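You operate a simulated robot arm through the tools that you are given. There is no shell and no other tool. Be economical: measure what you need, move in short steps, check, and stop when the job is done.

The job below is to be done with a simulated robot arm. You get a single attempt, and the scene is never put back.

## Task
Open the lower bench drawer, fetch the on hold label roll from the middle shelf of the steel cart and set it inside, then shut the drawer. Put the red hold sign from the top shelf of the steel cart on top of the small layer pad. Put the test weight labelled "200 g" from the top of the store bench on top of the medium layer pad. Take the yellow card stand and leave it on top of the sample box with the yellow stripe. Fetch the blue belt card and set it on top of the banded stack of trays on the top of the store bench. Open the weigher drawer, put the black dust cap from the inside of the weigher drawer on the lower shelf of the bucket bench, then shut the drawer. Pull the shaker drawer open. Any order will do. Set down upright: red hold sign, test weight, yellow card stand.

Only the result counts: the job must be done as asked and must still hold three seconds after the hand-in. Knocking over, shifting, dropping, spilling or breaking anything else fails it. Lids that push on must go on centred and level and be pressed home; caps that screw on are set level and turned clockwise until they are tight.

## Robot
A 7-joint arm with a fingered hand on a trunk, on a base that drives. Base frame: it is fixed to the floor where the robot stands at the start and does not move with it; the origin is under the middle of the robot, x ahead of it, y to its left, z up. Lengths are in m, angles in degrees, forces in N, time in s.
With the tool pointing down near the work surface it reaches from about 0.14 to 0.42 m from the robot's upright axis, wherever it stands. Its first joint turns from -115.0 to 115.0 degrees. Places, roughly: banded stack of trays [0.75, 0, 1]; black dust cap (3x3x3 cm) [-0.2, -3.3, 0.6]; blue belt card [0, -2.5, 0.75]; label roll [2.75, -1.5, 0.5]; lower bench drawer [0.5, 0.1, 0.6]; lower bench drawer inside [0.6, 0.2, 0.5]; lower shelf of the bucket bench [4.1, -2.6, 0.3]; medium layer pad [0.5, 0.25, 0.75]; red hold sign [2.5, -1.5, 1]; sample box with the yellow stripe [-0.5, 0.75, 0.25]; shaker drawer [-0.8, 0.8, 0.9]; small layer pad [2.5, -1.75, 1]; test weight [1, -0.25, 1]; weigher drawer [-0.2, -3.3, 0.7]; yellow card stand [0.75, 0.25, 1]. Payload 3.1 kg.
The TCP is the grasp point between the finger pads, 0.022 m short of the fingertips. In the tool frame z runs along the fingers and y along their closing line. Largest opening 0.112 m; the body of the gripper starts 0.06 m behind the TCP. The gripper is a hand of 3 fingers: y runs from the thumb to the fingers, the wrist lies at [0, 0, -0.218] in the tool frame.
Orientation is that of the tool frame in the base frame, as [roll, pitch, yaw] about the fixed x, y, z axes, in that order (R = Rz(yaw) Ry(pitch) Rx(roll)). With the fingers straight down and closing along the base's y, the tool's x points along the base's -x, its y along +y and its z along -z.

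## Interface
- The arm moves only by the tool step_arm. Its argument "motion" is a list of rows, each an object (a shift or turn left out is 0) with "offset": the shift along the tool's x, y, z in m, a list of three; "rotation": the turn, a rotation vector about the tool's x, y, z in degrees, a list of three. In form: [{"offset": [tx, ty, tz], "rotation": [ax, ay, az]}, ...]. A call has 1 to 12 rows; each row shifts and turns the commanded pose from where the row before left it, along the tool's axes as they then stand. A row lasts 0.2 s, in which the tool goes at most 0.05 m and 8.6 degrees; a call with a longer step from one row to the next is refused whole. Where a pose cannot be reached the arm comes as near as it can. A force on the tool above 40 N (or 10 N above the force at the start of the call, whichever is more), or a blocked arm, ends the call early, and 0.2 s more pass. In this call time passes only in rows, and 0.2 s behind the last. It gives the time, the measured TCP pose, the force on the tool (base axes), the opening and the grip force at its end, in the units of the frame above (readings bear some noise), with the torque about the TCP (base axes, N m) and any sound that the robot's microphone picked up.
- Cameras (640 x 400 px; columns grow to the right, rows downward): "scene" is now at [-0.0164, 0.1871, 1.5414]; the picture's right is [0.60, -0.80, 0.00], its down [-0.75, -0.56, -0.36] and it looks along [0.29, 0.22, -0.93] (base axes); focal length 258 px, centre (320, 200). "wrist" rides on the gripper at [0.066, 0.003, -0.08] in the tool frame; the picture's right is [-0.05, 1.00, 0.00], its down [-0.77, -0.04, -0.64] and it looks along [-0.64, -0.03, 0.77] (tool axes); focal length 275 px, centre (320, 200). There is no depth. A picture from a camera that has moved, and an enlarged one, comes with that camera's place and axes in the base frame and with its lens.
- grab_frame(camera): a new picture of that camera. It takes no simulated time.
- raise_lower(by): slides the trunk up (or, below 0, down) by that many m; the arm and the scene camera ride with it, the base frame stays. It gives what a move gives, with no picture.
- roll_base(legs): drives the robot by 1 to 6 legs, each [ahead, left, turn to the left] in m, m and degrees, along the robot's own axes; the way and the turn of a leg run together, so that a leg with both is an arc; at most 1.5 m and 180 degrees a leg. The arm and the cameras ride along, it lands a little off, and it stops where it bumps. It gives what a move gives.
- move_fingers(finger1, finger2, thumb_bend): sets how far each is bent, from 0 (flat) to 1 (curled in); at 0.3 the hand is open as for a grip, at 0.7 the pads meet at the TCP. One left out holds its place. A second passes; each finger stops where it meets its share of the squeeze, and holds until it gets a number again. It is the only way to open and close the hand. It gives what a move gives, with no picture; readings hold the bend of each and the force on the fingers (four entries, about 0 where the hand has none), thumb and palm.
- pan_tilt(pan, tilt): turns the head with the scene camera to pan (to the left, within 155 degrees either way) and tilt (down, from -29 to 69), counted from straight ahead of the robot. It gives what a move gives.
- zoom(camera, box): a new picture of the part [left, top, right, bottom] of that camera's present view, enlarged. It takes no simulated time.
- hand_in(): hands the job in; it is judged then, once.

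Work in short steps. Places have to be worked out from the pictures, the camera data and where the tool is seen: move nearer, look again, correct. Check each grasp and each placing, and mend what went wrong. You have 493 turns and 238 pictures in all, those below and enlarged ones among them. Open the gripper and draw the arm clear of the work before you hand the job in, unless the task says otherwise.

The tools are called after ">>>" by a JSON object that holds its "api" and its "payload". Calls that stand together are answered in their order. step_arm: Moves the arm, as the interface text tells. Its arguments: {"type":"object","properties":{"motion":{"type":"array","items":{"type":"object","properties":{"offset":{"type":"array","items":{"type":"number"}},"rotation":{"type":"array","items":{"type":"number"}}}}}},"required":["motion"]} The other tools are called the same way: raise_lower (by) slides the trunk up or down; move_fingers (finger1, finger2, thumb_bend) moves the fingers one by one; roll_base (legs) drives the base; pan_tilt (pan, tilt) turns the head that bears the scene camera; grab_frame (camera) takes a picture; zoom (camera, box) takes an enlarged picture of a part of a camera's view; hand_in () hands the job in.

At the start:

```text
clock: 0.0
ee_pos: [0.3392, 0.1093, 1.1382]
ee_rot: [179.9, 0.1, -180.0]
force: [0.1, -0.6, -0.3]
moment: [0.0, -0.02, 0.03]
finger_gap: 0.1118
grasp_force: 0.0
shape: jaw
bend: [0.3, 0.3, 0.3]
finger forces: [0.0, 0.0, 0.0, 0.0, 0.1, 0.0]
trunk travel left (down, up): [-0.7, 0.29]
robot x, y, heading: [0.003, 0.0021, 0.1]
head pan, tilt: [36.8, 68.8]
```

scene: 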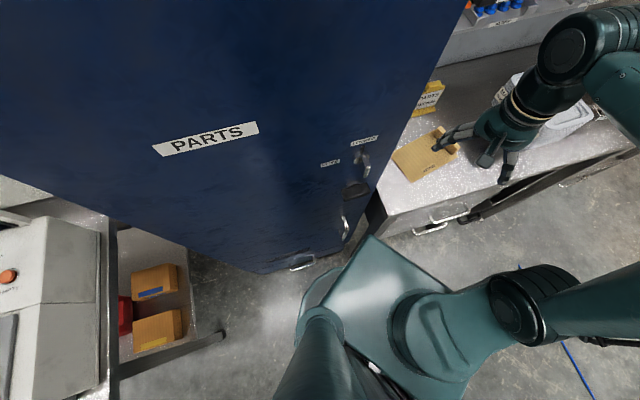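
wrist: 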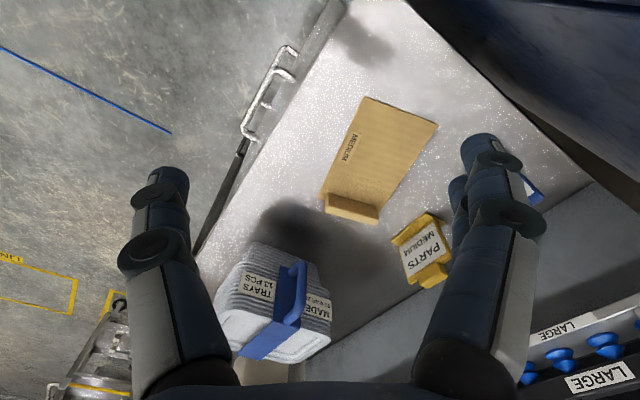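

I start by looking around with the head to learn the layout of the store bench.

>>> {"api": "pan_tilt", "payload": {"pan": 0, "tilt": 45}}

>>> {"api": "grab_frame", "payload": {"camera": "scene"}}

```text
clock: 1.0
ee_pos: [0.3404, 0.1079, 1.1386]
ee_rot: [-180.0, 0.0, 180.0]
force: [-0.3, -0.2, -0.5]
moment: [-0.03, 0.0, 0.02]
finger_gap: 0.1118
grasp_force: 0.0
shape: jaw
bend: [0.3, 0.3, 0.3]
finger forces: [0.0, 0.1, 0.0, 0.0, 0.0, 0.0]
trunk travel left (down, up): [-0.7, 0.29]
robot x, y, heading: [-0.0026, -0.003, -0.3]
head pan, tilt: [0.0, 45.0]
```

```text
235 pictures are left
camera scene: at [0.0201, 0.1538, 1.5702], right [0.0, -1.0, 0.0], down [-0.71, 0.0, -0.71], along [0.71, 0.0, -0.71], focal length 258 px, centre (320, 200)
```

scene: 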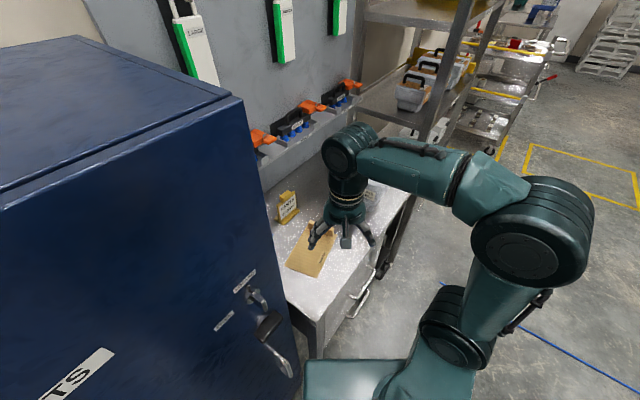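

Store bench ahead-left, PARTS cabinet on the left. I look to other directions.

>>> {"api": "pan_tilt", "payload": {"pan": -40, "tilt": 20}}

>>> {"api": "grab_frame", "payload": {"camera": "scene"}}

>>> {"api": "pan_tilt", "payload": {"pan": -110, "tilt": 20}}

>>> {"api": "grab_frame", "payload": {"camera": "scene"}}

>>> {"api": "pan_tilt", "payload": {"pan": 130, "tilt": 40}}

>>> {"api": "grab_frame", "payload": {"camera": "scene"}}

```text
clock: 2.1
ee_pos: [0.3405, 0.1091, 1.1369]
ee_rot: [179.9, 0.0, 180.0]
force: [-0.4, 0.3, -0.2]
moment: [-0.02, 0.02, 0.0]
finger_gap: 0.112
grasp_force: 0.0
shape: jaw
bend: [0.3, 0.3, 0.3]
finger forces: [0.0, 0.0, 0.1, 0.1, 0.0, 0.0]
trunk travel left (down, up): [-0.7, 0.29]
robot x, y, heading: [0.0034, -0.0009, 0.1]
head pan, tilt: [-40.0, 20.0]
```

```text
234 pictures are left
camera scene: at [0.0102, 0.0939, 1.6089], right [-0.64, -0.77, 0.0], down [-0.26, 0.22, -0.94], along [0.72, -0.6, -0.34], focal length 258 px, centre (320, 200)
```

scene: 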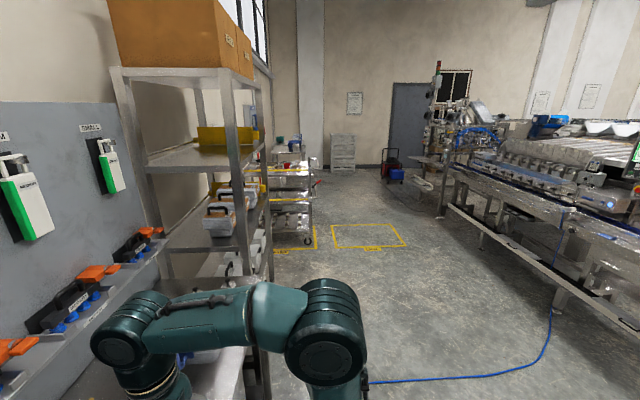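

```text
clock: 3.5
ee_pos: [0.341, 0.1086, 1.1371]
ee_rot: [-180.0, 0.0, -179.9]
force: [0.1, -0.3, -0.5]
moment: [0.0, -0.02, -0.06]
finger_gap: 0.1119
grasp_force: 0.0
shape: jaw
bend: [0.3, 0.3, 0.3]
finger forces: [0.1, 0.1, 0.0, 0.0, 0.1, 0.0]
trunk travel left (down, up): [-0.7, 0.29]
robot x, y, heading: [-0.0037, 0.0034, 0.0]
head pan, tilt: [-110.0, 20.0]
```

```text
233 pictures are left
camera scene: at [-0.093, 0.0661, 1.609], right [-0.94, 0.34, 0.0], down [0.12, 0.32, -0.94], along [-0.32, -0.88, -0.34], focal length 258 px, centre (320, 200)
```

scene: 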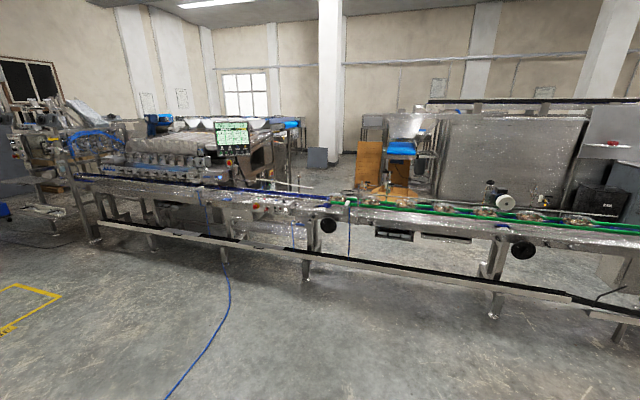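

```text
clock: 6.9
ee_pos: [0.3397, 0.1093, 1.1383]
ee_rot: [-180.0, 0.0, -180.0]
force: [0.1, -0.3, -0.4]
moment: [0.0, -0.05, -0.02]
finger_gap: 0.112
grasp_force: 0.2
shape: jaw
bend: [0.3, 0.3, 0.3]
finger forces: [0.0, 0.0, 0.1, 0.0, 0.0, 0.0]
trunk travel left (down, up): [-0.7, 0.29]
robot x, y, heading: [0.001, 0.0, -0.0]
head pan, tilt: [130.0, 40.0]
```

```text
232 pictures are left
camera scene: at [-0.1158, 0.2188, 1.5776], right [0.77, 0.64, 0.0], down [0.41, -0.49, -0.77], along [-0.49, 0.59, -0.64], focal length 258 px, centre (320, 200)
```

scene: 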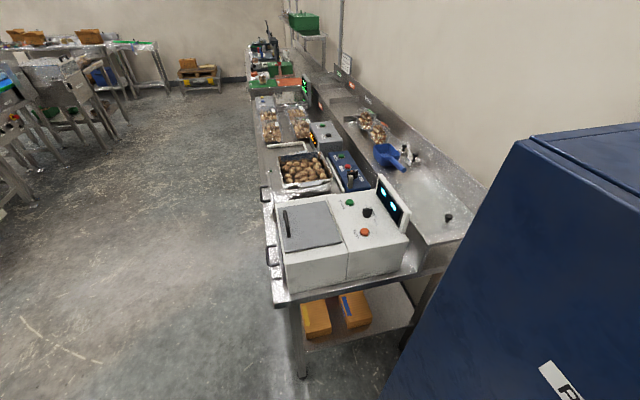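

The bench front runs obliquely (about 52° facing heading), with the cabinet at its left end. I raise the trunk a bit, shift right along the bench and turn to face it.

>>> {"api": "raise_lower", "payload": {"by": 0.1}}

>>> {"api": "roll_base", "payload": {"legs": [[0.36, -0.32, 0], [0, 0, 50]]}}

>>> {"api": "pan_tilt", "payload": {"pan": 0, "tilt": 50}}

>>> {"api": "grab_frame", "payload": {"camera": "scene"}}

>>> {"api": "grab_frame", "payload": {"camera": "wrist"}}

```text
clock: 8.2
ee_pos: [0.3395, 0.1084, 1.2383]
ee_rot: [180.0, 0.0, -180.0]
force: [-0.7, -0.5, 0.0]
moment: [0.03, -0.01, 0.02]
finger_gap: 0.1119
grasp_force: 0.0
shape: jaw
bend: [0.3, 0.3, 0.3]
finger forces: [0.0, 0.1, 0.1, 0.1, 0.0, 0.1]
trunk travel left (down, up): [-0.8, 0.19]
robot x, y, heading: [0.005, -0.0009, 0.2]
head pan, tilt: [130.0, 40.0]
```

```text
clock: 13.4
ee_pos: [0.4884, 0.0152, 1.239]
ee_rot: [-180.0, 0.1, -129.2]
force: [0.7, 0.2, 0.2]
moment: [-0.02, -0.01, 0.01]
finger_gap: 0.1117
grasp_force: 0.1
shape: jaw
bend: [0.3, 0.3, 0.3]
finger forces: [0.0, 0.0, 0.1, 0.0, 0.0, 0.0]
trunk travel left (down, up): [-0.8, 0.19]
robot x, y, heading: [0.3576, -0.3162, 51.0]
head pan, tilt: [130.0, 40.0]
```

```text
clock: 15.5
ee_pos: [0.4877, 0.015, 1.2386]
ee_rot: [-180.0, 0.0, -129.3]
force: [0.3, 0.3, 1.6]
moment: [-0.02, -0.01, 0.02]
finger_gap: 0.112
grasp_force: 0.1
shape: jaw
bend: [0.3, 0.3, 0.3]
finger forces: [0.1, 0.0, 0.0, 0.0, 0.0, 0.0]
trunk travel left (down, up): [-0.8, 0.19]
robot x, y, heading: [0.3581, -0.3172, 50.8]
head pan, tilt: [0.0, 50.0]
```

```text
231 pictures are left
camera scene: at [0.2488, -0.2064, 1.6634], right [0.78, -0.63, 0.0], down [-0.48, -0.59, -0.64], along [0.41, 0.5, -0.77], focal length 258 px, centre (320, 200)
```

scene: 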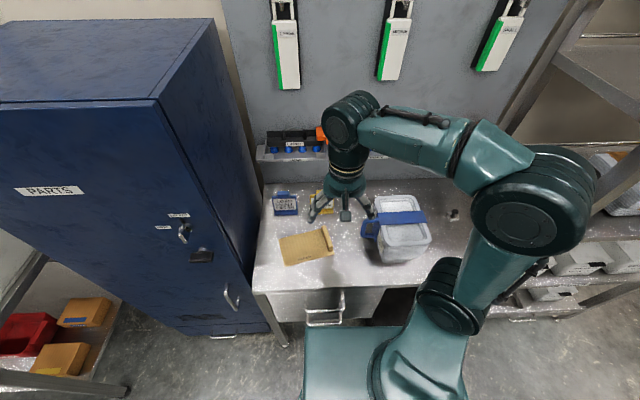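

```text
230 pictures are left
camera wrist: at [0.4443, -0.0343, 1.3197], right [-0.74, 0.67, 0.0], down [0.52, 0.57, 0.64], along [0.42, 0.47, -0.77], focal length 275 px, centre (320, 200)
```

wrist: 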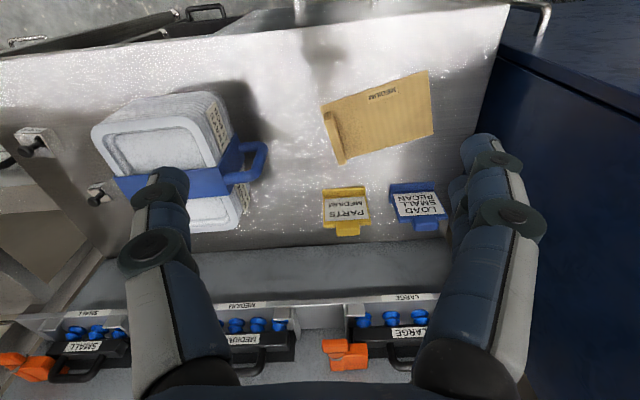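

The bench faces 51°. I zoom on the weights at the right end.

>>> {"api": "zoom", "payload": {"camera": "scene", "box": [400, 170, 520, 245]}}

>>> {"api": "zoom", "payload": {"camera": "wrist", "box": [0, 110, 160, 210]}}

```text
5.33 times, centred on (460, 208) of scene
camera zoom: at [0.2488, -0.2064, 1.6634], right [0.78, -0.63, 0.0], down [-0.48, -0.59, -0.64], along [0.41, 0.5, -0.77], focal length 1374 px, centre (-427, 160)
```

zoom: 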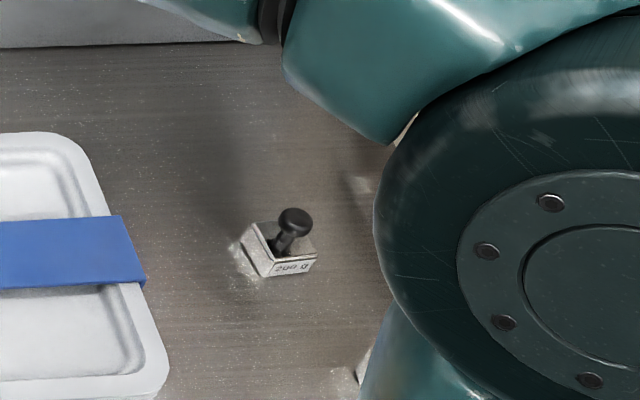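

```text
4.00 times, centred on (80, 160) of wrist
camera zoom: at [0.4443, -0.0343, 1.3197], right [-0.74, 0.67, 0.0], down [0.52, 0.57, 0.64], along [0.42, 0.47, -0.77], focal length 1101 px, centre (1280, 360)
```

zoom: 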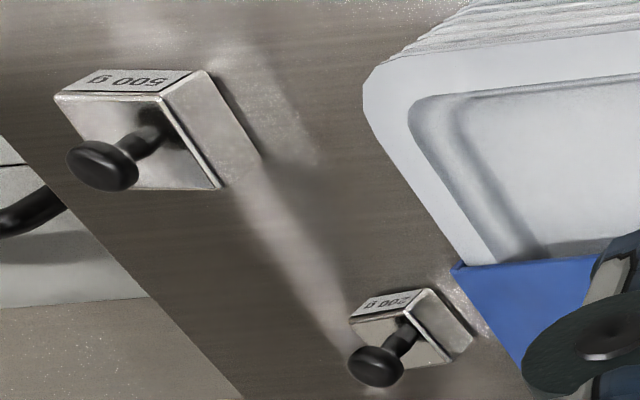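

The 200 g weight is near (1.03,-0.08,0.85). I look down to see how much space the base has ahead of it.

>>> {"api": "pan_tilt", "payload": {"pan": 0, "tilt": 69}}

>>> {"api": "grab_frame", "payload": {"camera": "scene"}}

```text
clock: 16.3
ee_pos: [0.4887, 0.0148, 1.2385]
ee_rot: [-180.0, 0.0, -129.2]
force: [0.5, 0.0, -0.6]
moment: [-0.01, 0.03, 0.03]
finger_gap: 0.1116
grasp_force: 0.0
shape: jaw
bend: [0.3, 0.3, 0.3]
finger forces: [0.1, 0.0, 0.0, 0.0, 0.0, 0.0]
trunk travel left (down, up): [-0.8, 0.19]
robot x, y, heading: [0.3602, -0.3212, 51.0]
head pan, tilt: [0.0, 68.8]
```

```text
227 pictures are left
camera scene: at [0.2356, -0.2227, 1.6415], right [0.78, -0.63, 0.0], down [-0.59, -0.72, -0.36], along [0.23, 0.28, -0.93], focal length 258 px, centre (320, 200)
```

scene: 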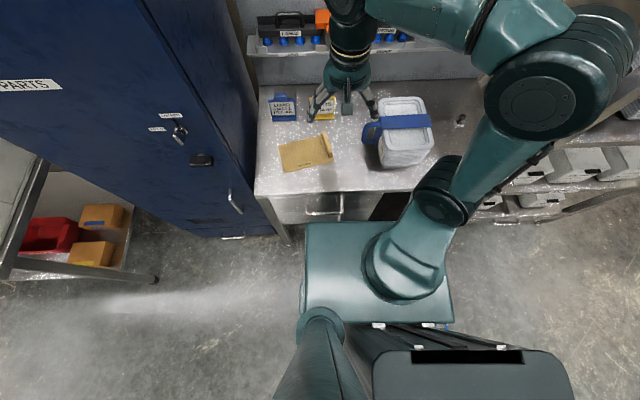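

The shoulder plate extends only about 0.1 m ahead, so I drive forward to come nearer to the bench.

>>> {"api": "roll_base", "payload": {"legs": [[0.1, 0.25, 0]]}}

>>> {"api": "grab_frame", "payload": {"camera": "scene"}}

```text
clock: 18.1
ee_pos: [0.3787, 0.2131, 1.2382]
ee_rot: [-179.8, 0.0, -130.3]
force: [-0.3, 0.0, 0.4]
moment: [-0.03, -0.05, -0.03]
finger_gap: 0.1118
grasp_force: 0.1
shape: jaw
bend: [0.3, 0.3, 0.3]
finger forces: [0.1, 0.0, 0.0, 0.0, 0.0, 0.0]
trunk travel left (down, up): [-0.8, 0.19]
robot x, y, heading: [0.2466, -0.1165, 49.8]
head pan, tilt: [0.0, 68.8]
stopped in leg 1: the robot was blocked; the commanded pose is now the measured one
```

```text
226 pictures are left
camera scene: at [0.1216, -0.0188, 1.641], right [0.76, -0.65, 0.0], down [-0.6, -0.71, -0.36], along [0.24, 0.27, -0.93], focal length 258 px, centre (320, 200)
```

scene: 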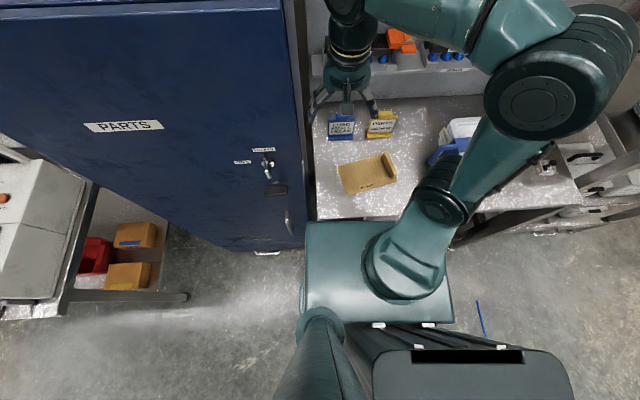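

Blocked by the cabinet/bench front at this spot, so I back off slightly and go right toward the 200 g weight, then look.

>>> {"api": "roll_base", "payload": {"legs": [[-0.06, 0, 1], [0, -0.4, 0]]}}

>>> {"api": "pan_tilt", "payload": {"pan": -35, "tilt": 45}}

>>> {"api": "grab_frame", "payload": {"camera": "scene"}}

>>> {"api": "grab_frame", "payload": {"camera": "wrist"}}

```text
clock: 21.1
ee_pos: [0.6454, -0.0843, 1.2376]
ee_rot: [-180.0, 0.1, -129.7]
force: [0.3, -0.1, 0.2]
moment: [0.0, -0.02, 0.0]
finger_gap: 0.1117
grasp_force: 0.1
shape: jaw
bend: [0.3, 0.3, 0.3]
finger forces: [0.0, 0.1, 0.0, 0.0, 0.0, 0.0]
trunk travel left (down, up): [-0.8, 0.19]
robot x, y, heading: [0.5135, -0.4145, 50.4]
head pan, tilt: [0.0, 68.8]
```

```text
clock: 22.1
ee_pos: [0.6448, -0.0851, 1.2384]
ee_rot: [180.0, 0.0, -129.6]
force: [-0.5, -1.3, 0.6]
moment: [-0.04, -0.06, 0.0]
finger_gap: 0.1119
grasp_force: 0.0
shape: jaw
bend: [0.3, 0.3, 0.3]
finger forces: [0.0, 0.0, 0.0, 0.1, 0.0, 0.0]
trunk travel left (down, up): [-0.8, 0.19]
robot x, y, heading: [0.5104, -0.4155, 50.3]
head pan, tilt: [-35.0, 45.0]
```

```text
225 pictures are left
camera scene: at [0.4329, -0.3425, 1.6702], right [0.27, -0.96, 0.0], down [-0.68, -0.19, -0.71], along [0.68, 0.19, -0.71], focal length 258 px, centre (320, 200)
```

scene: 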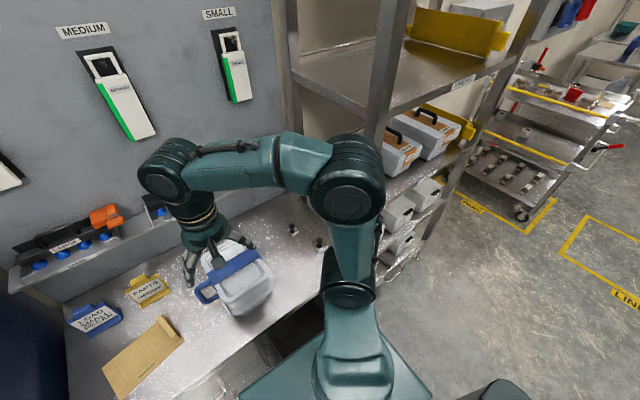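

```text
224 pictures are left
camera wrist: at [0.6004, -0.134, 1.3196], right [-0.74, 0.67, 0.0], down [0.52, 0.57, 0.64], along [0.43, 0.47, -0.77], focal length 275 px, centre (320, 200)
```

wrist: 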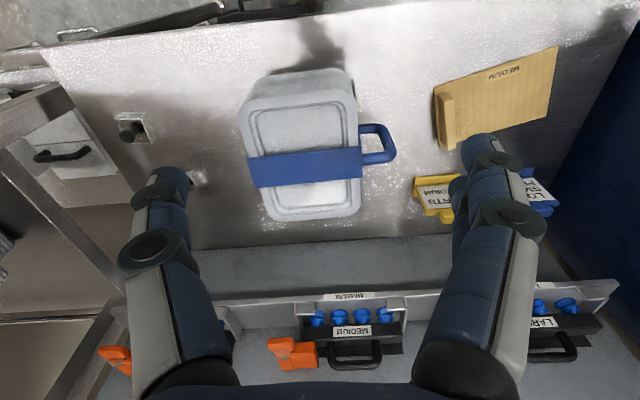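

Path looks clear; I shift right 0.1 and go forward until close to the bench.

>>> {"api": "roll_base", "payload": {"legs": [[0.0, -0.1, 0], [0.15, 0, 0]]}}

>>> {"api": "grab_frame", "payload": {"camera": "scene"}}

>>> {"api": "grab_frame", "payload": {"camera": "wrist"}}

```text
clock: 23.9
ee_pos: [0.7568, -0.1052, 1.2366]
ee_rot: [179.9, -0.2, -129.6]
force: [0.1, 1.1, -0.2]
moment: [-0.02, 0.03, 0.03]
finger_gap: 0.1121
grasp_force: 0.1
shape: jaw
bend: [0.3, 0.3, 0.3]
finger forces: [0.0, 0.0, 0.0, 0.1, 0.0, 0.1]
trunk travel left (down, up): [-0.8, 0.19]
robot x, y, heading: [0.6206, -0.4397, 50.4]
head pan, tilt: [-35.0, 45.0]
stopped in leg 2: the robot was blocked; the commanded pose is now the measured one
```

```text
223 pictures are left
camera scene: at [0.5475, -0.3613, 1.6703], right [0.26, -0.96, 0.0], down [-0.68, -0.19, -0.7], along [0.68, 0.18, -0.71], focal length 258 px, centre (320, 200)
```

scene: 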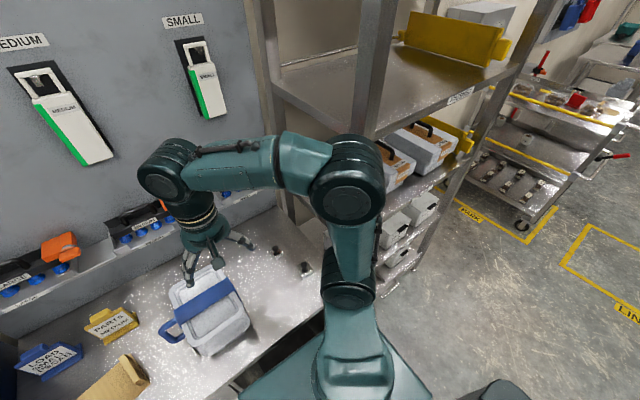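

```text
222 pictures are left
camera wrist: at [0.7136, -0.154, 1.3184], right [-0.74, 0.67, 0.0], down [0.52, 0.57, 0.63], along [0.43, 0.47, -0.77], focal length 275 px, centre (320, 200)
```

wrist: 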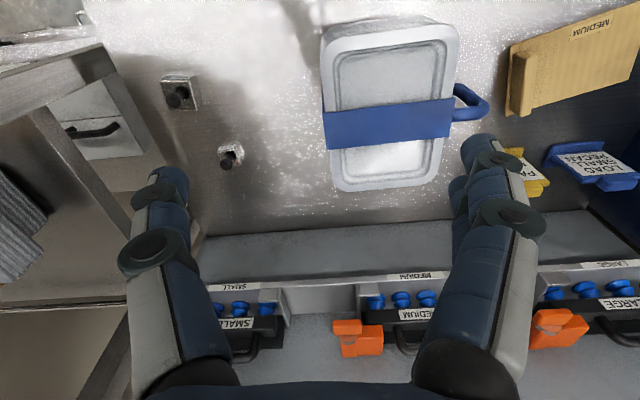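

Weight at about (1.027,-0.075), 0.54 ahead of the axis; I'll use a forward-tilted tool. First shift the tool right and tilt it 40° forward.

>>> {"api": "step_arm", "payload": {"motion": [{"offset": [0, -0.038, 0], "rotation": [0, -8, 0]}, {"offset": [0, -0.038, 0], "rotation": [0, -8, 0]}, {"offset": [0, -0.038, 0], "rotation": [0, -8, 0]}, {"offset": [0, -0.038, 0], "rotation": [0, -8, 0]}, {"offset": [0, -0.038, 0], "rotation": [0, -8, 0]}]}}

>>> {"api": "grab_frame", "payload": {"camera": "wrist"}}

>>> {"api": "grab_frame", "payload": {"camera": "scene"}}

```text
clock: 25.1
ee_pos: [0.8988, -0.2325, 1.2376]
ee_rot: [-179.9, 40.1, -129.4]
force: [0.4, 0.3, -0.6]
moment: [-0.03, -0.02, 0.04]
finger_gap: 0.1118
grasp_force: 0.1
shape: jaw
bend: [0.3, 0.3, 0.3]
finger forces: [0.0, 0.0, 0.1, 0.0, 0.1, 0.1]
trunk travel left (down, up): [-0.8, 0.19]
robot x, y, heading: [0.6254, -0.4391, 50.3]
head pan, tilt: [-35.0, 45.0]
```

```text
221 pictures are left
camera wrist: at [0.8302, -0.3095, 1.2577], right [-0.75, 0.66, 0.03], down [0.14, 0.12, 0.98], along [0.65, 0.74, -0.18], focal length 275 px, centre (320, 200)
```

wrist: 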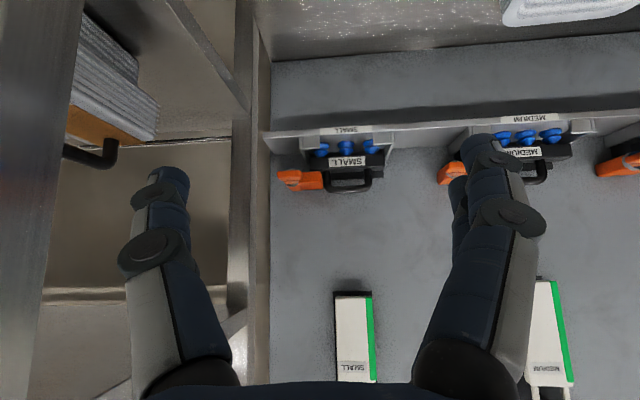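

```text
220 pictures are left
camera scene: at [0.5396, -0.3693, 1.6703], right [0.26, -0.96, 0.0], down [-0.68, -0.19, -0.71], along [0.68, 0.19, -0.71], focal length 258 px, centre (320, 200)
```

scene: 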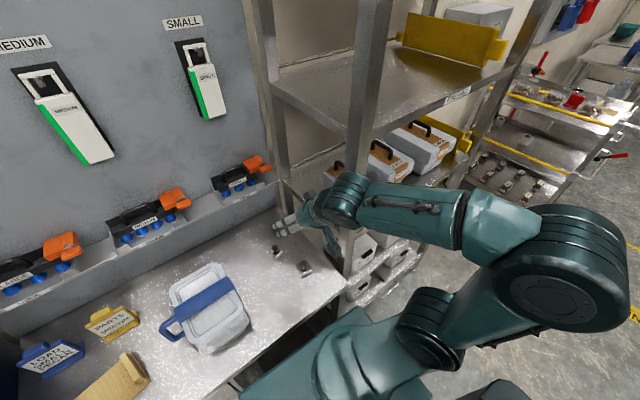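

The arm unfolded as hoped, elbow out to the right front. I lower the trunk and advance the tool toward the weight.

>>> {"api": "raise_lower", "payload": {"by": -0.24}}

>>> {"api": "step_arm", "payload": {"motion": [{"offset": [-0.0306, 0, 0.0257]}, {"offset": [-0.0306, 0, 0.0257]}, {"offset": [-0.0306, 0, 0.0257]}]}}

>>> {"api": "grab_frame", "payload": {"camera": "wrist"}}

>>> {"api": "grab_frame", "payload": {"camera": "scene"}}

```text
clock: 27.6
ee_pos: [0.8998, -0.2306, 0.9981]
ee_rot: [180.0, 40.1, -129.6]
force: [0.3, -0.1, 0.6]
moment: [0.03, -0.02, 0.02]
finger_gap: 0.112
grasp_force: 0.0
shape: jaw
bend: [0.3, 0.3, 0.3]
finger forces: [0.0, 0.0, 0.0, 0.1, 0.0, 0.0]
trunk travel left (down, up): [-0.56, 0.43]
robot x, y, heading: [0.6234, -0.4394, 50.2]
head pan, tilt: [-35.0, 45.0]
```

```text
clock: 28.4
ee_pos: [0.9774, -0.1365, 0.9975]
ee_rot: [180.0, 40.1, -129.6]
force: [-0.3, -0.3, 0.5]
moment: [-0.01, -0.02, 0.01]
finger_gap: 0.1119
grasp_force: 0.1
shape: jaw
bend: [0.3, 0.3, 0.3]
finger forces: [0.0, 0.1, 0.1, 0.1, 0.0, 0.1]
trunk travel left (down, up): [-0.56, 0.43]
robot x, y, heading: [0.6246, -0.4429, 50.6]
head pan, tilt: [-35.0, 45.0]
```

```text
219 pictures are left
camera wrist: at [0.9098, -0.2133, 1.017], right [-0.75, 0.66, 0.03], down [0.14, 0.12, 0.98], along [0.65, 0.74, -0.18], focal length 275 px, centre (320, 200)
```

wrist: 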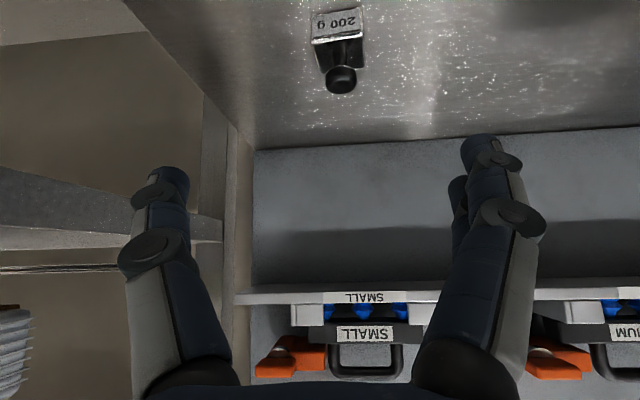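

```text
218 pictures are left
camera scene: at [0.5429, -0.3653, 1.4303], right [0.26, -0.96, 0.0], down [-0.68, -0.19, -0.71], along [0.68, 0.19, -0.71], focal length 258 px, centre (320, 200)
```

scene: 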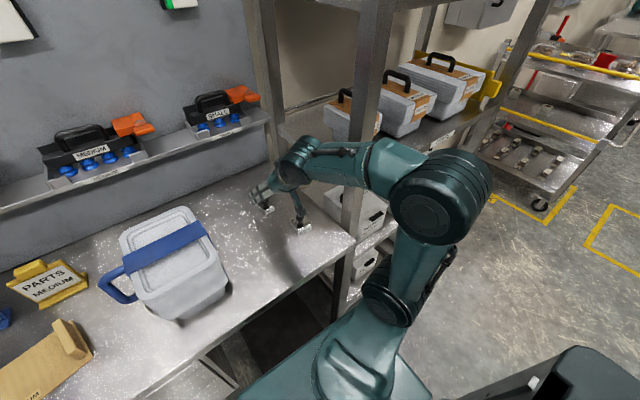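

The 200 g knob lies about 0.08 m ahead, 0.012 m left and 0.11 m below the TCP. I go forward, then down most of the way.

>>> {"api": "step_arm", "payload": {"motion": [{"offset": [-0.0306, 0.006, 0.0257]}, {"offset": [-0.0299, 0.006, 0.025]}, {"offset": [0.0193, 0, 0.023]}, {"offset": [0.0193, 0, 0.023]}, {"offset": [0.0129, 0, 0.0153]}]}}

>>> {"api": "grab_frame", "payload": {"camera": "wrist"}}

>>> {"api": "zoom", "payload": {"camera": "scene", "box": [200, 130, 360, 230]}}

```text
clock: 29.6
ee_pos: [1.0174, -0.0694, 0.9181]
ee_rot: [179.9, 39.9, -129.5]
force: [-0.2, 0.5, 0.2]
moment: [-0.01, 0.01, 0.0]
finger_gap: 0.1121
grasp_force: 0.1
shape: jaw
bend: [0.3, 0.3, 0.3]
finger forces: [0.0, 0.0, 0.1, 0.0, 0.0, 0.0]
trunk travel left (down, up): [-0.56, 0.43]
robot x, y, heading: [0.6212, -0.4397, 50.0]
head pan, tilt: [-35.0, 45.0]
```

```text
217 pictures are left
camera wrist: at [0.9502, -0.1461, 0.9382], right [-0.75, 0.66, 0.03], down [0.14, 0.12, 0.98], along [0.65, 0.74, -0.18], focal length 275 px, centre (320, 200)
```

wrist: 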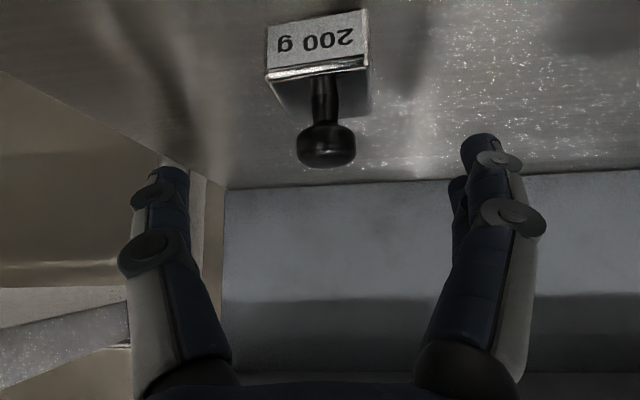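

```text
4.00 times, centred on (280, 180) of scene
camera zoom: at [0.5421, -0.3662, 1.4303], right [0.26, -0.96, 0.0], down [-0.68, -0.19, -0.71], along [0.68, 0.19, -0.71], focal length 1031 px, centre (480, 280)
```

zoom: 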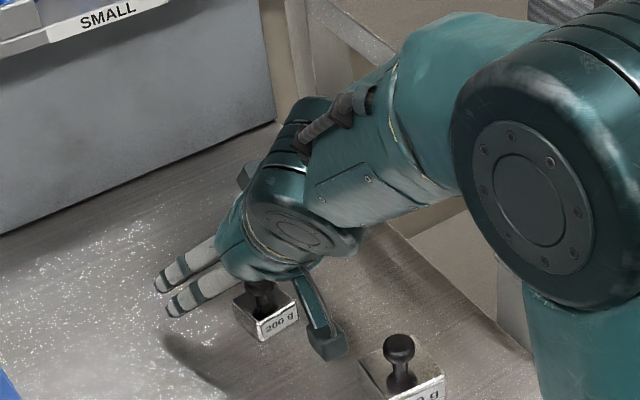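

Knob is about 2 cm straight below the TCP. I lower by 0.021 and close the hand.

>>> {"api": "step_arm", "payload": {"motion": [{"offset": [0.0142, 0.002, 0.0169]}]}}

>>> {"api": "grab_frame", "payload": {"camera": "wrist"}}

>>> {"api": "move_fingers", "payload": {"finger1": 0.7, "finger2": 0.7, "thumb_bend": 0.7}}

>>> {"api": "grab_frame", "payload": {"camera": "wrist"}}

```text
clock: 29.9
ee_pos: [1.0142, -0.066, 0.8938]
ee_rot: [-180.0, 39.8, -129.4]
force: [1.2, -0.3, -0.1]
moment: [0.02, 0.01, -0.01]
finger_gap: 0.112
grasp_force: 0.1
shape: jaw
bend: [0.3, 0.3, 0.3]
finger forces: [0.1, 0.1, 0.0, 0.0, 0.0, 0.1]
trunk travel left (down, up): [-0.56, 0.43]
robot x, y, heading: [0.6194, -0.4398, 50.5]
head pan, tilt: [-35.0, 45.0]
```

```text
215 pictures are left
camera wrist: at [0.9469, -0.1425, 0.9148], right [-0.75, 0.66, 0.03], down [0.14, 0.12, 0.98], along [0.65, 0.74, -0.18], focal length 275 px, centre (320, 200)
```

wrist: 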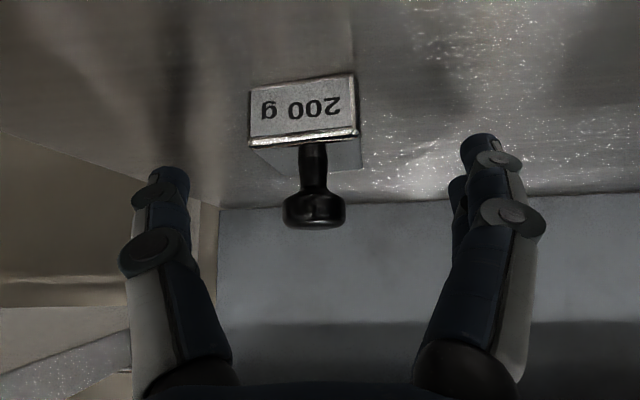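

```text
clock: 30.9
ee_pos: [1.015, -0.0687, 0.8958]
ee_rot: [180.0, 40.1, -129.6]
force: [-0.4, 0.0, 0.7]
moment: [0.02, 0.04, 0.0]
finger_gap: 0.0304
grasp_force: 9.1
shape: fingers
bend: [0.58, 0.7, 0.65]
finger forces: [9.1, 0.1, 0.1, 0.0, 8.8, 0.0]
trunk travel left (down, up): [-0.56, 0.43]
robot x, y, heading: [0.6229, -0.4399, 50.5]
head pan, tilt: [-35.0, 45.0]
```

```text
214 pictures are left
camera wrist: at [0.9487, -0.1455, 0.9154], right [-0.75, 0.66, 0.03], down [0.14, 0.12, 0.98], along [0.65, 0.74, -0.18], focal length 275 px, centre (320, 200)
```

wrist: 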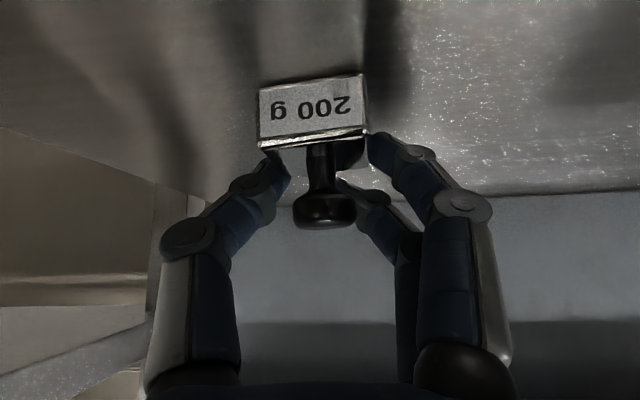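

Finger 1 and thumb pinch the block with 9 N; finger 2 missed. I test with a 6 mm lift.

>>> {"api": "step_arm", "payload": {"motion": [{"offset": [-0.0039, 0, -0.0046]}]}}

>>> {"api": "grab_frame", "payload": {"camera": "wrist"}}

>>> {"api": "zoom", "payload": {"camera": "scene", "box": [200, 130, 360, 230]}}

```text
clock: 31.4
ee_pos: [1.0145, -0.0694, 0.9012]
ee_rot: [179.9, 40.0, -129.6]
force: [0.0, -0.4, -1.7]
moment: [0.02, -0.03, 0.0]
finger_gap: 0.0307
grasp_force: 9.0
shape: fingers
bend: [0.58, 0.7, 0.65]
finger forces: [8.9, 0.0, 0.1, 0.0, 8.9, 0.0]
trunk travel left (down, up): [-0.56, 0.43]
robot x, y, heading: [0.6207, -0.4396, 50.3]
head pan, tilt: [-35.0, 45.0]
```

```text
213 pictures are left
camera wrist: at [0.948, -0.1467, 0.9213], right [-0.75, 0.66, 0.03], down [0.14, 0.12, 0.98], along [0.65, 0.74, -0.18], focal length 275 px, centre (320, 200)
```

wrist: 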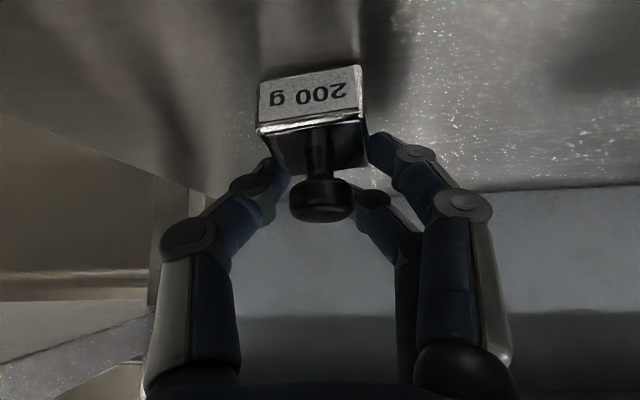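

```text
4.00 times, centred on (280, 180) of scene
camera zoom: at [0.5425, -0.3678, 1.4304], right [0.26, -0.96, 0.0], down [-0.68, -0.19, -0.71], along [0.68, 0.19, -0.71], focal length 1031 px, centre (480, 280)
```

zoom: 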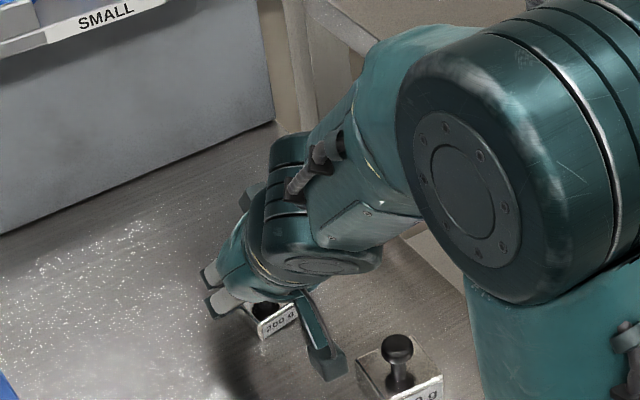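

The weight hangs in the grip (about 2 N). I raise the trunk 0.2 m to clear the trays and check the hold.

>>> {"api": "raise_lower", "payload": {"by": 0.2}}

>>> {"api": "grab_frame", "payload": {"camera": "wrist"}}

```text
clock: 33.5
ee_pos: [1.0158, -0.0688, 1.1014]
ee_rot: [-179.9, 40.1, -129.5]
force: [0.2, -0.2, -2.1]
moment: [0.02, 0.0, 0.03]
finger_gap: 0.0308
grasp_force: 9.1
shape: fingers
bend: [0.58, 0.7, 0.65]
finger forces: [8.9, 0.1, 0.0, 0.1, 8.9, 0.1]
trunk travel left (down, up): [-0.76, 0.23]
robot x, y, heading: [0.6212, -0.4396, 50.4]
head pan, tilt: [-35.0, 45.0]
```

```text
211 pictures are left
camera wrist: at [0.9479, -0.1456, 1.1211], right [-0.75, 0.66, 0.03], down [0.14, 0.12, 0.98], along [0.65, 0.74, -0.18], focal length 275 px, centre (320, 200)
```

wrist: 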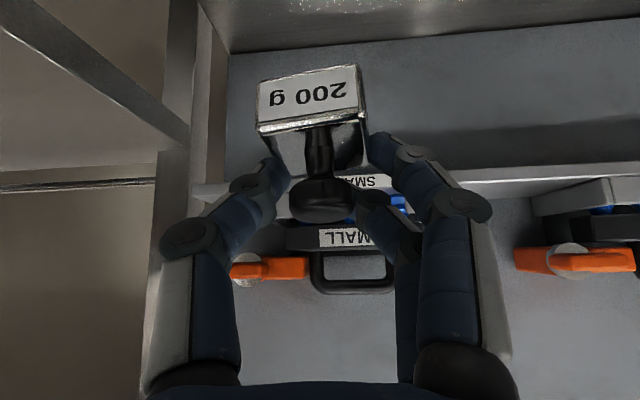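

Stable. I retract the tool 0.12 m, back off and drive left toward the medium pad.

>>> {"api": "step_arm", "payload": {"motion": [{"offset": [0.0306, 0, -0.0257]}, {"offset": [0.0306, 0, -0.0257]}, {"offset": [0.0306, 0, -0.0257]}]}}

>>> {"api": "roll_base", "payload": {"legs": [[-0.04, 0, 0], [0, 0.38, 0]]}}

>>> {"api": "pan_tilt", "payload": {"pan": 0, "tilt": 55}}

>>> {"api": "grab_frame", "payload": {"camera": "scene"}}

>>> {"api": "grab_frame", "payload": {"camera": "wrist"}}

```text
clock: 34.3
ee_pos: [0.9389, -0.16, 1.1016]
ee_rot: [-179.9, 40.1, -129.8]
force: [0.6, -0.2, -1.5]
moment: [0.01, 0.01, -0.03]
finger_gap: 0.0304
grasp_force: 8.2
shape: fingers
bend: [0.58, 0.7, 0.66]
finger forces: [8.6, 0.1, 0.0, 0.0, 8.4, 0.0]
trunk travel left (down, up): [-0.76, 0.23]
robot x, y, heading: [0.6178, -0.4413, 50.3]
head pan, tilt: [-35.0, 45.0]
```

```text
clock: 37.2
ee_pos: [0.619, 0.0527, 1.0989]
ee_rot: [-180.0, 40.0, -129.5]
force: [-0.5, -0.7, -2.0]
moment: [0.02, -0.03, -0.01]
finger_gap: 0.0305
grasp_force: 8.5
shape: fingers
bend: [0.58, 0.7, 0.66]
finger forces: [8.6, 0.0, 0.0, 0.0, 8.5, 0.0]
trunk travel left (down, up): [-0.76, 0.23]
robot x, y, heading: [0.3008, -0.226, 50.3]
head pan, tilt: [-35.0, 45.0]
```

```text
clock: 38.2
ee_pos: [0.6193, 0.0542, 1.1008]
ee_rot: [-179.9, 40.1, -129.5]
force: [1.2, -0.5, -2.1]
moment: [-0.02, 0.01, -0.04]
finger_gap: 0.0306
grasp_force: 9.0
shape: fingers
bend: [0.58, 0.7, 0.66]
finger forces: [8.6, 0.1, 0.1, 0.0, 8.4, 0.0]
trunk travel left (down, up): [-0.76, 0.23]
robot x, y, heading: [0.2982, -0.2273, 50.5]
head pan, tilt: [0.0, 55.0]
```

```text
210 pictures are left
camera scene: at [0.1889, -0.12, 1.6169], right [0.77, -0.64, 0.0], down [-0.52, -0.63, -0.57], along [0.37, 0.44, -0.82], focal length 258 px, centre (320, 200)
```

scene: 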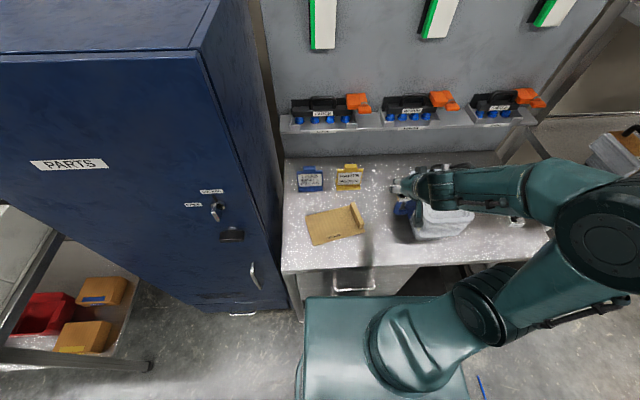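

```text
209 pictures are left
camera wrist: at [0.552, -0.0239, 1.1205], right [-0.75, 0.66, 0.03], down [0.14, 0.12, 0.98], along [0.65, 0.74, -0.18], focal length 275 px, centre (320, 200)
```

wrist: 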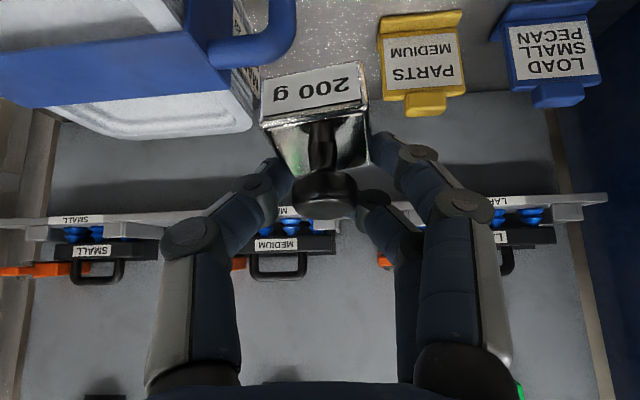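

The block has swung ~20° toward the robot. I move left over the pad and reduce the tool tilt by 22° to level the block.

>>> {"api": "step_arm", "payload": {"motion": [{"offset": [0, 0.043, 0], "rotation": [0, 5.5, 0]}, {"offset": [0, 0.043, 0], "rotation": [0, 5.5, 0]}, {"offset": [0, 0.043, 0], "rotation": [0, 5.5, 0]}, {"offset": [0, 0.043, 0], "rotation": [0, 5.5, 0]}]}}

>>> {"api": "grab_frame", "payload": {"camera": "scene"}}

>>> {"api": "grab_frame", "payload": {"camera": "wrist"}}

```text
clock: 39.2
ee_pos: [0.4877, 0.1652, 1.0994]
ee_rot: [-179.9, 17.9, -129.6]
force: [-0.4, -0.5, -1.0]
moment: [0.03, 0.0, -0.04]
finger_gap: 0.0303
grasp_force: 7.8
shape: fingers
bend: [0.58, 0.7, 0.66]
finger forces: [8.0, 0.1, 0.1, 0.0, 8.0, 0.0]
trunk travel left (down, up): [-0.76, 0.23]
robot x, y, heading: [0.3, -0.2297, 50.4]
head pan, tilt: [0.0, 55.0]
```

```text
208 pictures are left
camera scene: at [0.1875, -0.1169, 1.6165], right [0.77, -0.64, 0.0], down [-0.52, -0.63, -0.57], along [0.37, 0.44, -0.82], focal length 258 px, centre (320, 200)
```

scene: 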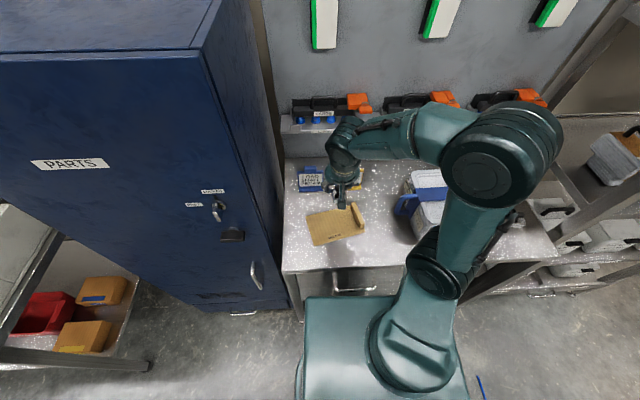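

```text
207 pictures are left
camera wrist: at [0.4296, 0.0994, 1.1565], right [-0.74, 0.67, 0.01], down [0.37, 0.39, 0.84], along [0.56, 0.63, -0.54], focal length 275 px, centre (320, 200)
```

wrist: 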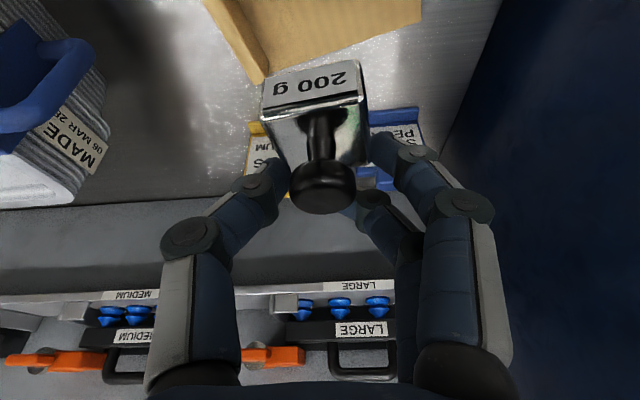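

Now 4 cm short of the pad centre. I go forward and lower the trunk 0.14 m.

>>> {"api": "step_arm", "payload": {"motion": [{"offset": [-0.04, 0, 0.013], "rotation": [0, 5, 0]}]}}

>>> {"api": "raise_lower", "payload": {"by": -0.15}}

>>> {"api": "grab_frame", "payload": {"camera": "wrist"}}

>>> {"api": "zoom", "payload": {"camera": "scene", "box": [260, 140, 420, 240]}}

```text
clock: 39.6
ee_pos: [0.5151, 0.1979, 1.0995]
ee_rot: [-179.9, 12.7, -129.4]
force: [0.0, 0.3, -1.7]
moment: [0.03, -0.03, 0.02]
finger_gap: 0.0301
grasp_force: 8.0
shape: fingers
bend: [0.58, 0.7, 0.66]
finger forces: [8.0, 0.0, 0.0, 0.1, 8.0, 0.0]
trunk travel left (down, up): [-0.76, 0.23]
robot x, y, heading: [0.2999, -0.2293, 50.5]
head pan, tilt: [0.0, 55.0]
```

```text
clock: 41.4
ee_pos: [0.5133, 0.1946, 0.9508]
ee_rot: [-180.0, 13.0, -129.6]
force: [1.0, 0.3, -2.5]
moment: [0.05, -0.05, -0.01]
finger_gap: 0.0302
grasp_force: 7.6
shape: fingers
bend: [0.58, 0.7, 0.66]
finger forces: [8.0, 0.1, 0.0, 0.0, 8.1, 0.1]
trunk travel left (down, up): [-0.61, 0.38]
robot x, y, heading: [0.3005, -0.2279, 50.4]
head pan, tilt: [0.0, 55.0]
```

```text
206 pictures are left
camera wrist: at [0.4592, 0.1329, 1.0151], right [-0.74, 0.67, 0.01], down [0.41, 0.45, 0.79], along [0.53, 0.59, -0.61], focal length 275 px, centre (320, 200)
```

wrist: 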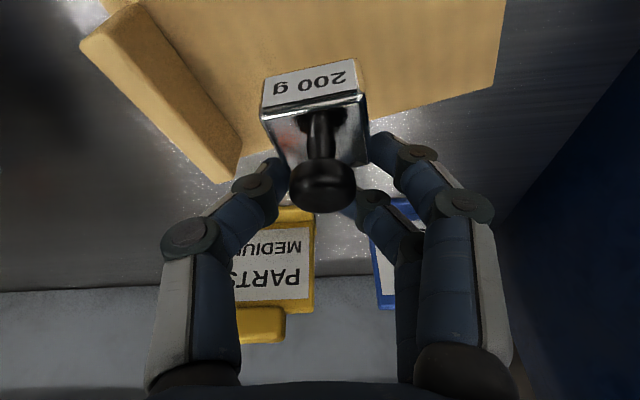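

```text
4.00 times, centred on (340, 190) of scene
camera zoom: at [0.1888, -0.1199, 1.4669], right [0.77, -0.64, 0.0], down [-0.52, -0.63, -0.57], along [0.36, 0.44, -0.82], focal length 1031 px, centre (240, 240)
```

zoom: 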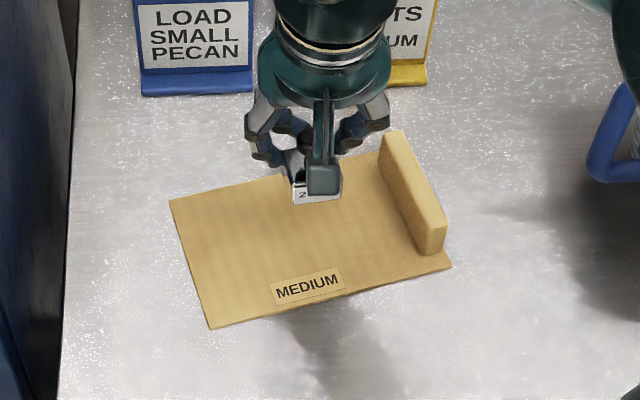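

The block is about level and above the pad centre. I lower slowly.

>>> {"api": "step_arm", "payload": {"motion": [{"offset": [0.0045, 0, 0.0195]}, {"offset": [0.0034, 0, 0.0146]}]}}

>>> {"api": "zoom", "payload": {"camera": "scene", "box": [280, 155, 400, 230]}}

>>> {"api": "grab_frame", "payload": {"camera": "wrist"}}

```text
clock: 42.0
ee_pos: [0.5152, 0.1958, 0.9155]
ee_rot: [-180.0, 13.0, -129.5]
force: [-0.3, 0.0, -1.5]
moment: [0.02, -0.01, 0.01]
finger_gap: 0.0305
grasp_force: 8.5
shape: fingers
bend: [0.58, 0.7, 0.66]
finger forces: [8.1, 0.0, 0.0, 0.0, 8.0, 0.1]
trunk travel left (down, up): [-0.61, 0.38]
robot x, y, heading: [0.3006, -0.2278, 50.5]
head pan, tilt: [0.0, 55.0]
```

```text
5.33 times, centred on (340, 192) of scene
camera zoom: at [0.1888, -0.1196, 1.4669], right [0.77, -0.64, 0.0], down [-0.52, -0.63, -0.57], along [0.36, 0.44, -0.82], focal length 1374 px, centre (213, 240)
```

zoom: 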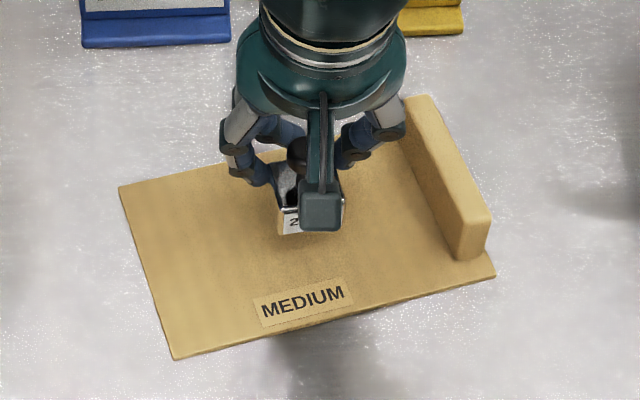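

```text
203 pictures are left
camera wrist: at [0.4594, 0.1327, 0.9796], right [-0.74, 0.67, 0.01], down [0.41, 0.45, 0.79], along [0.53, 0.59, -0.61], focal length 275 px, centre (320, 200)
```

wrist: 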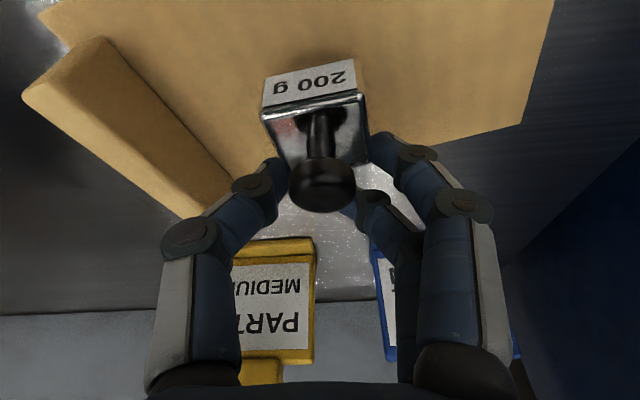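

Still hanging; over the pad's rear half. I keep lowering in small steps, edging slightly back toward the pad centre.

>>> {"api": "step_arm", "payload": {"motion": [{"offset": [0.0107, 0, 0.0035]}, {"offset": [0.0011, 0, 0.0049]}]}}

>>> {"api": "step_arm", "payload": {"motion": [{"offset": [0.0011, 0, 0.0049]}]}}

>>> {"api": "zoom", "payload": {"camera": "scene", "box": [280, 155, 400, 230]}}

```text
clock: 42.6
ee_pos: [0.5074, 0.1881, 0.9042]
ee_rot: [-179.9, 12.9, -129.5]
force: [0.5, 0.0, -2.3]
moment: [0.03, -0.04, 0.01]
finger_gap: 0.0303
grasp_force: 8.5
shape: fingers
bend: [0.58, 0.7, 0.66]
finger forces: [8.1, 0.0, 0.0, 0.1, 8.1, 0.1]
trunk travel left (down, up): [-0.61, 0.38]
robot x, y, heading: [0.3049, -0.2279, 50.3]
head pan, tilt: [0.0, 55.0]
```

```text
clock: 43.0
ee_pos: [0.5065, 0.1873, 0.8989]
ee_rot: [179.9, 13.1, -129.5]
force: [0.2, -0.5, 3.5]
moment: [0.01, 0.0, 0.0]
finger_gap: 0.03
grasp_force: 8.9
shape: fingers
bend: [0.58, 0.7, 0.66]
finger forces: [9.1, 0.1, 0.0, 0.0, 9.1, 0.0]
trunk travel left (down, up): [-0.61, 0.38]
robot x, y, heading: [0.2997, -0.2265, 50.3]
head pan, tilt: [0.0, 55.0]
```

```text
5.33 times, centred on (340, 192) of scene
camera zoom: at [0.1884, -0.1208, 1.4671], right [0.77, -0.64, 0.0], down [-0.52, -0.63, -0.57], along [0.37, 0.44, -0.82], focal length 1374 px, centre (213, 240)
```

zoom: 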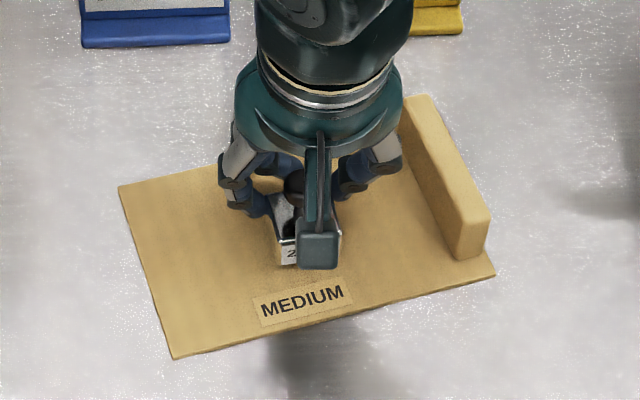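

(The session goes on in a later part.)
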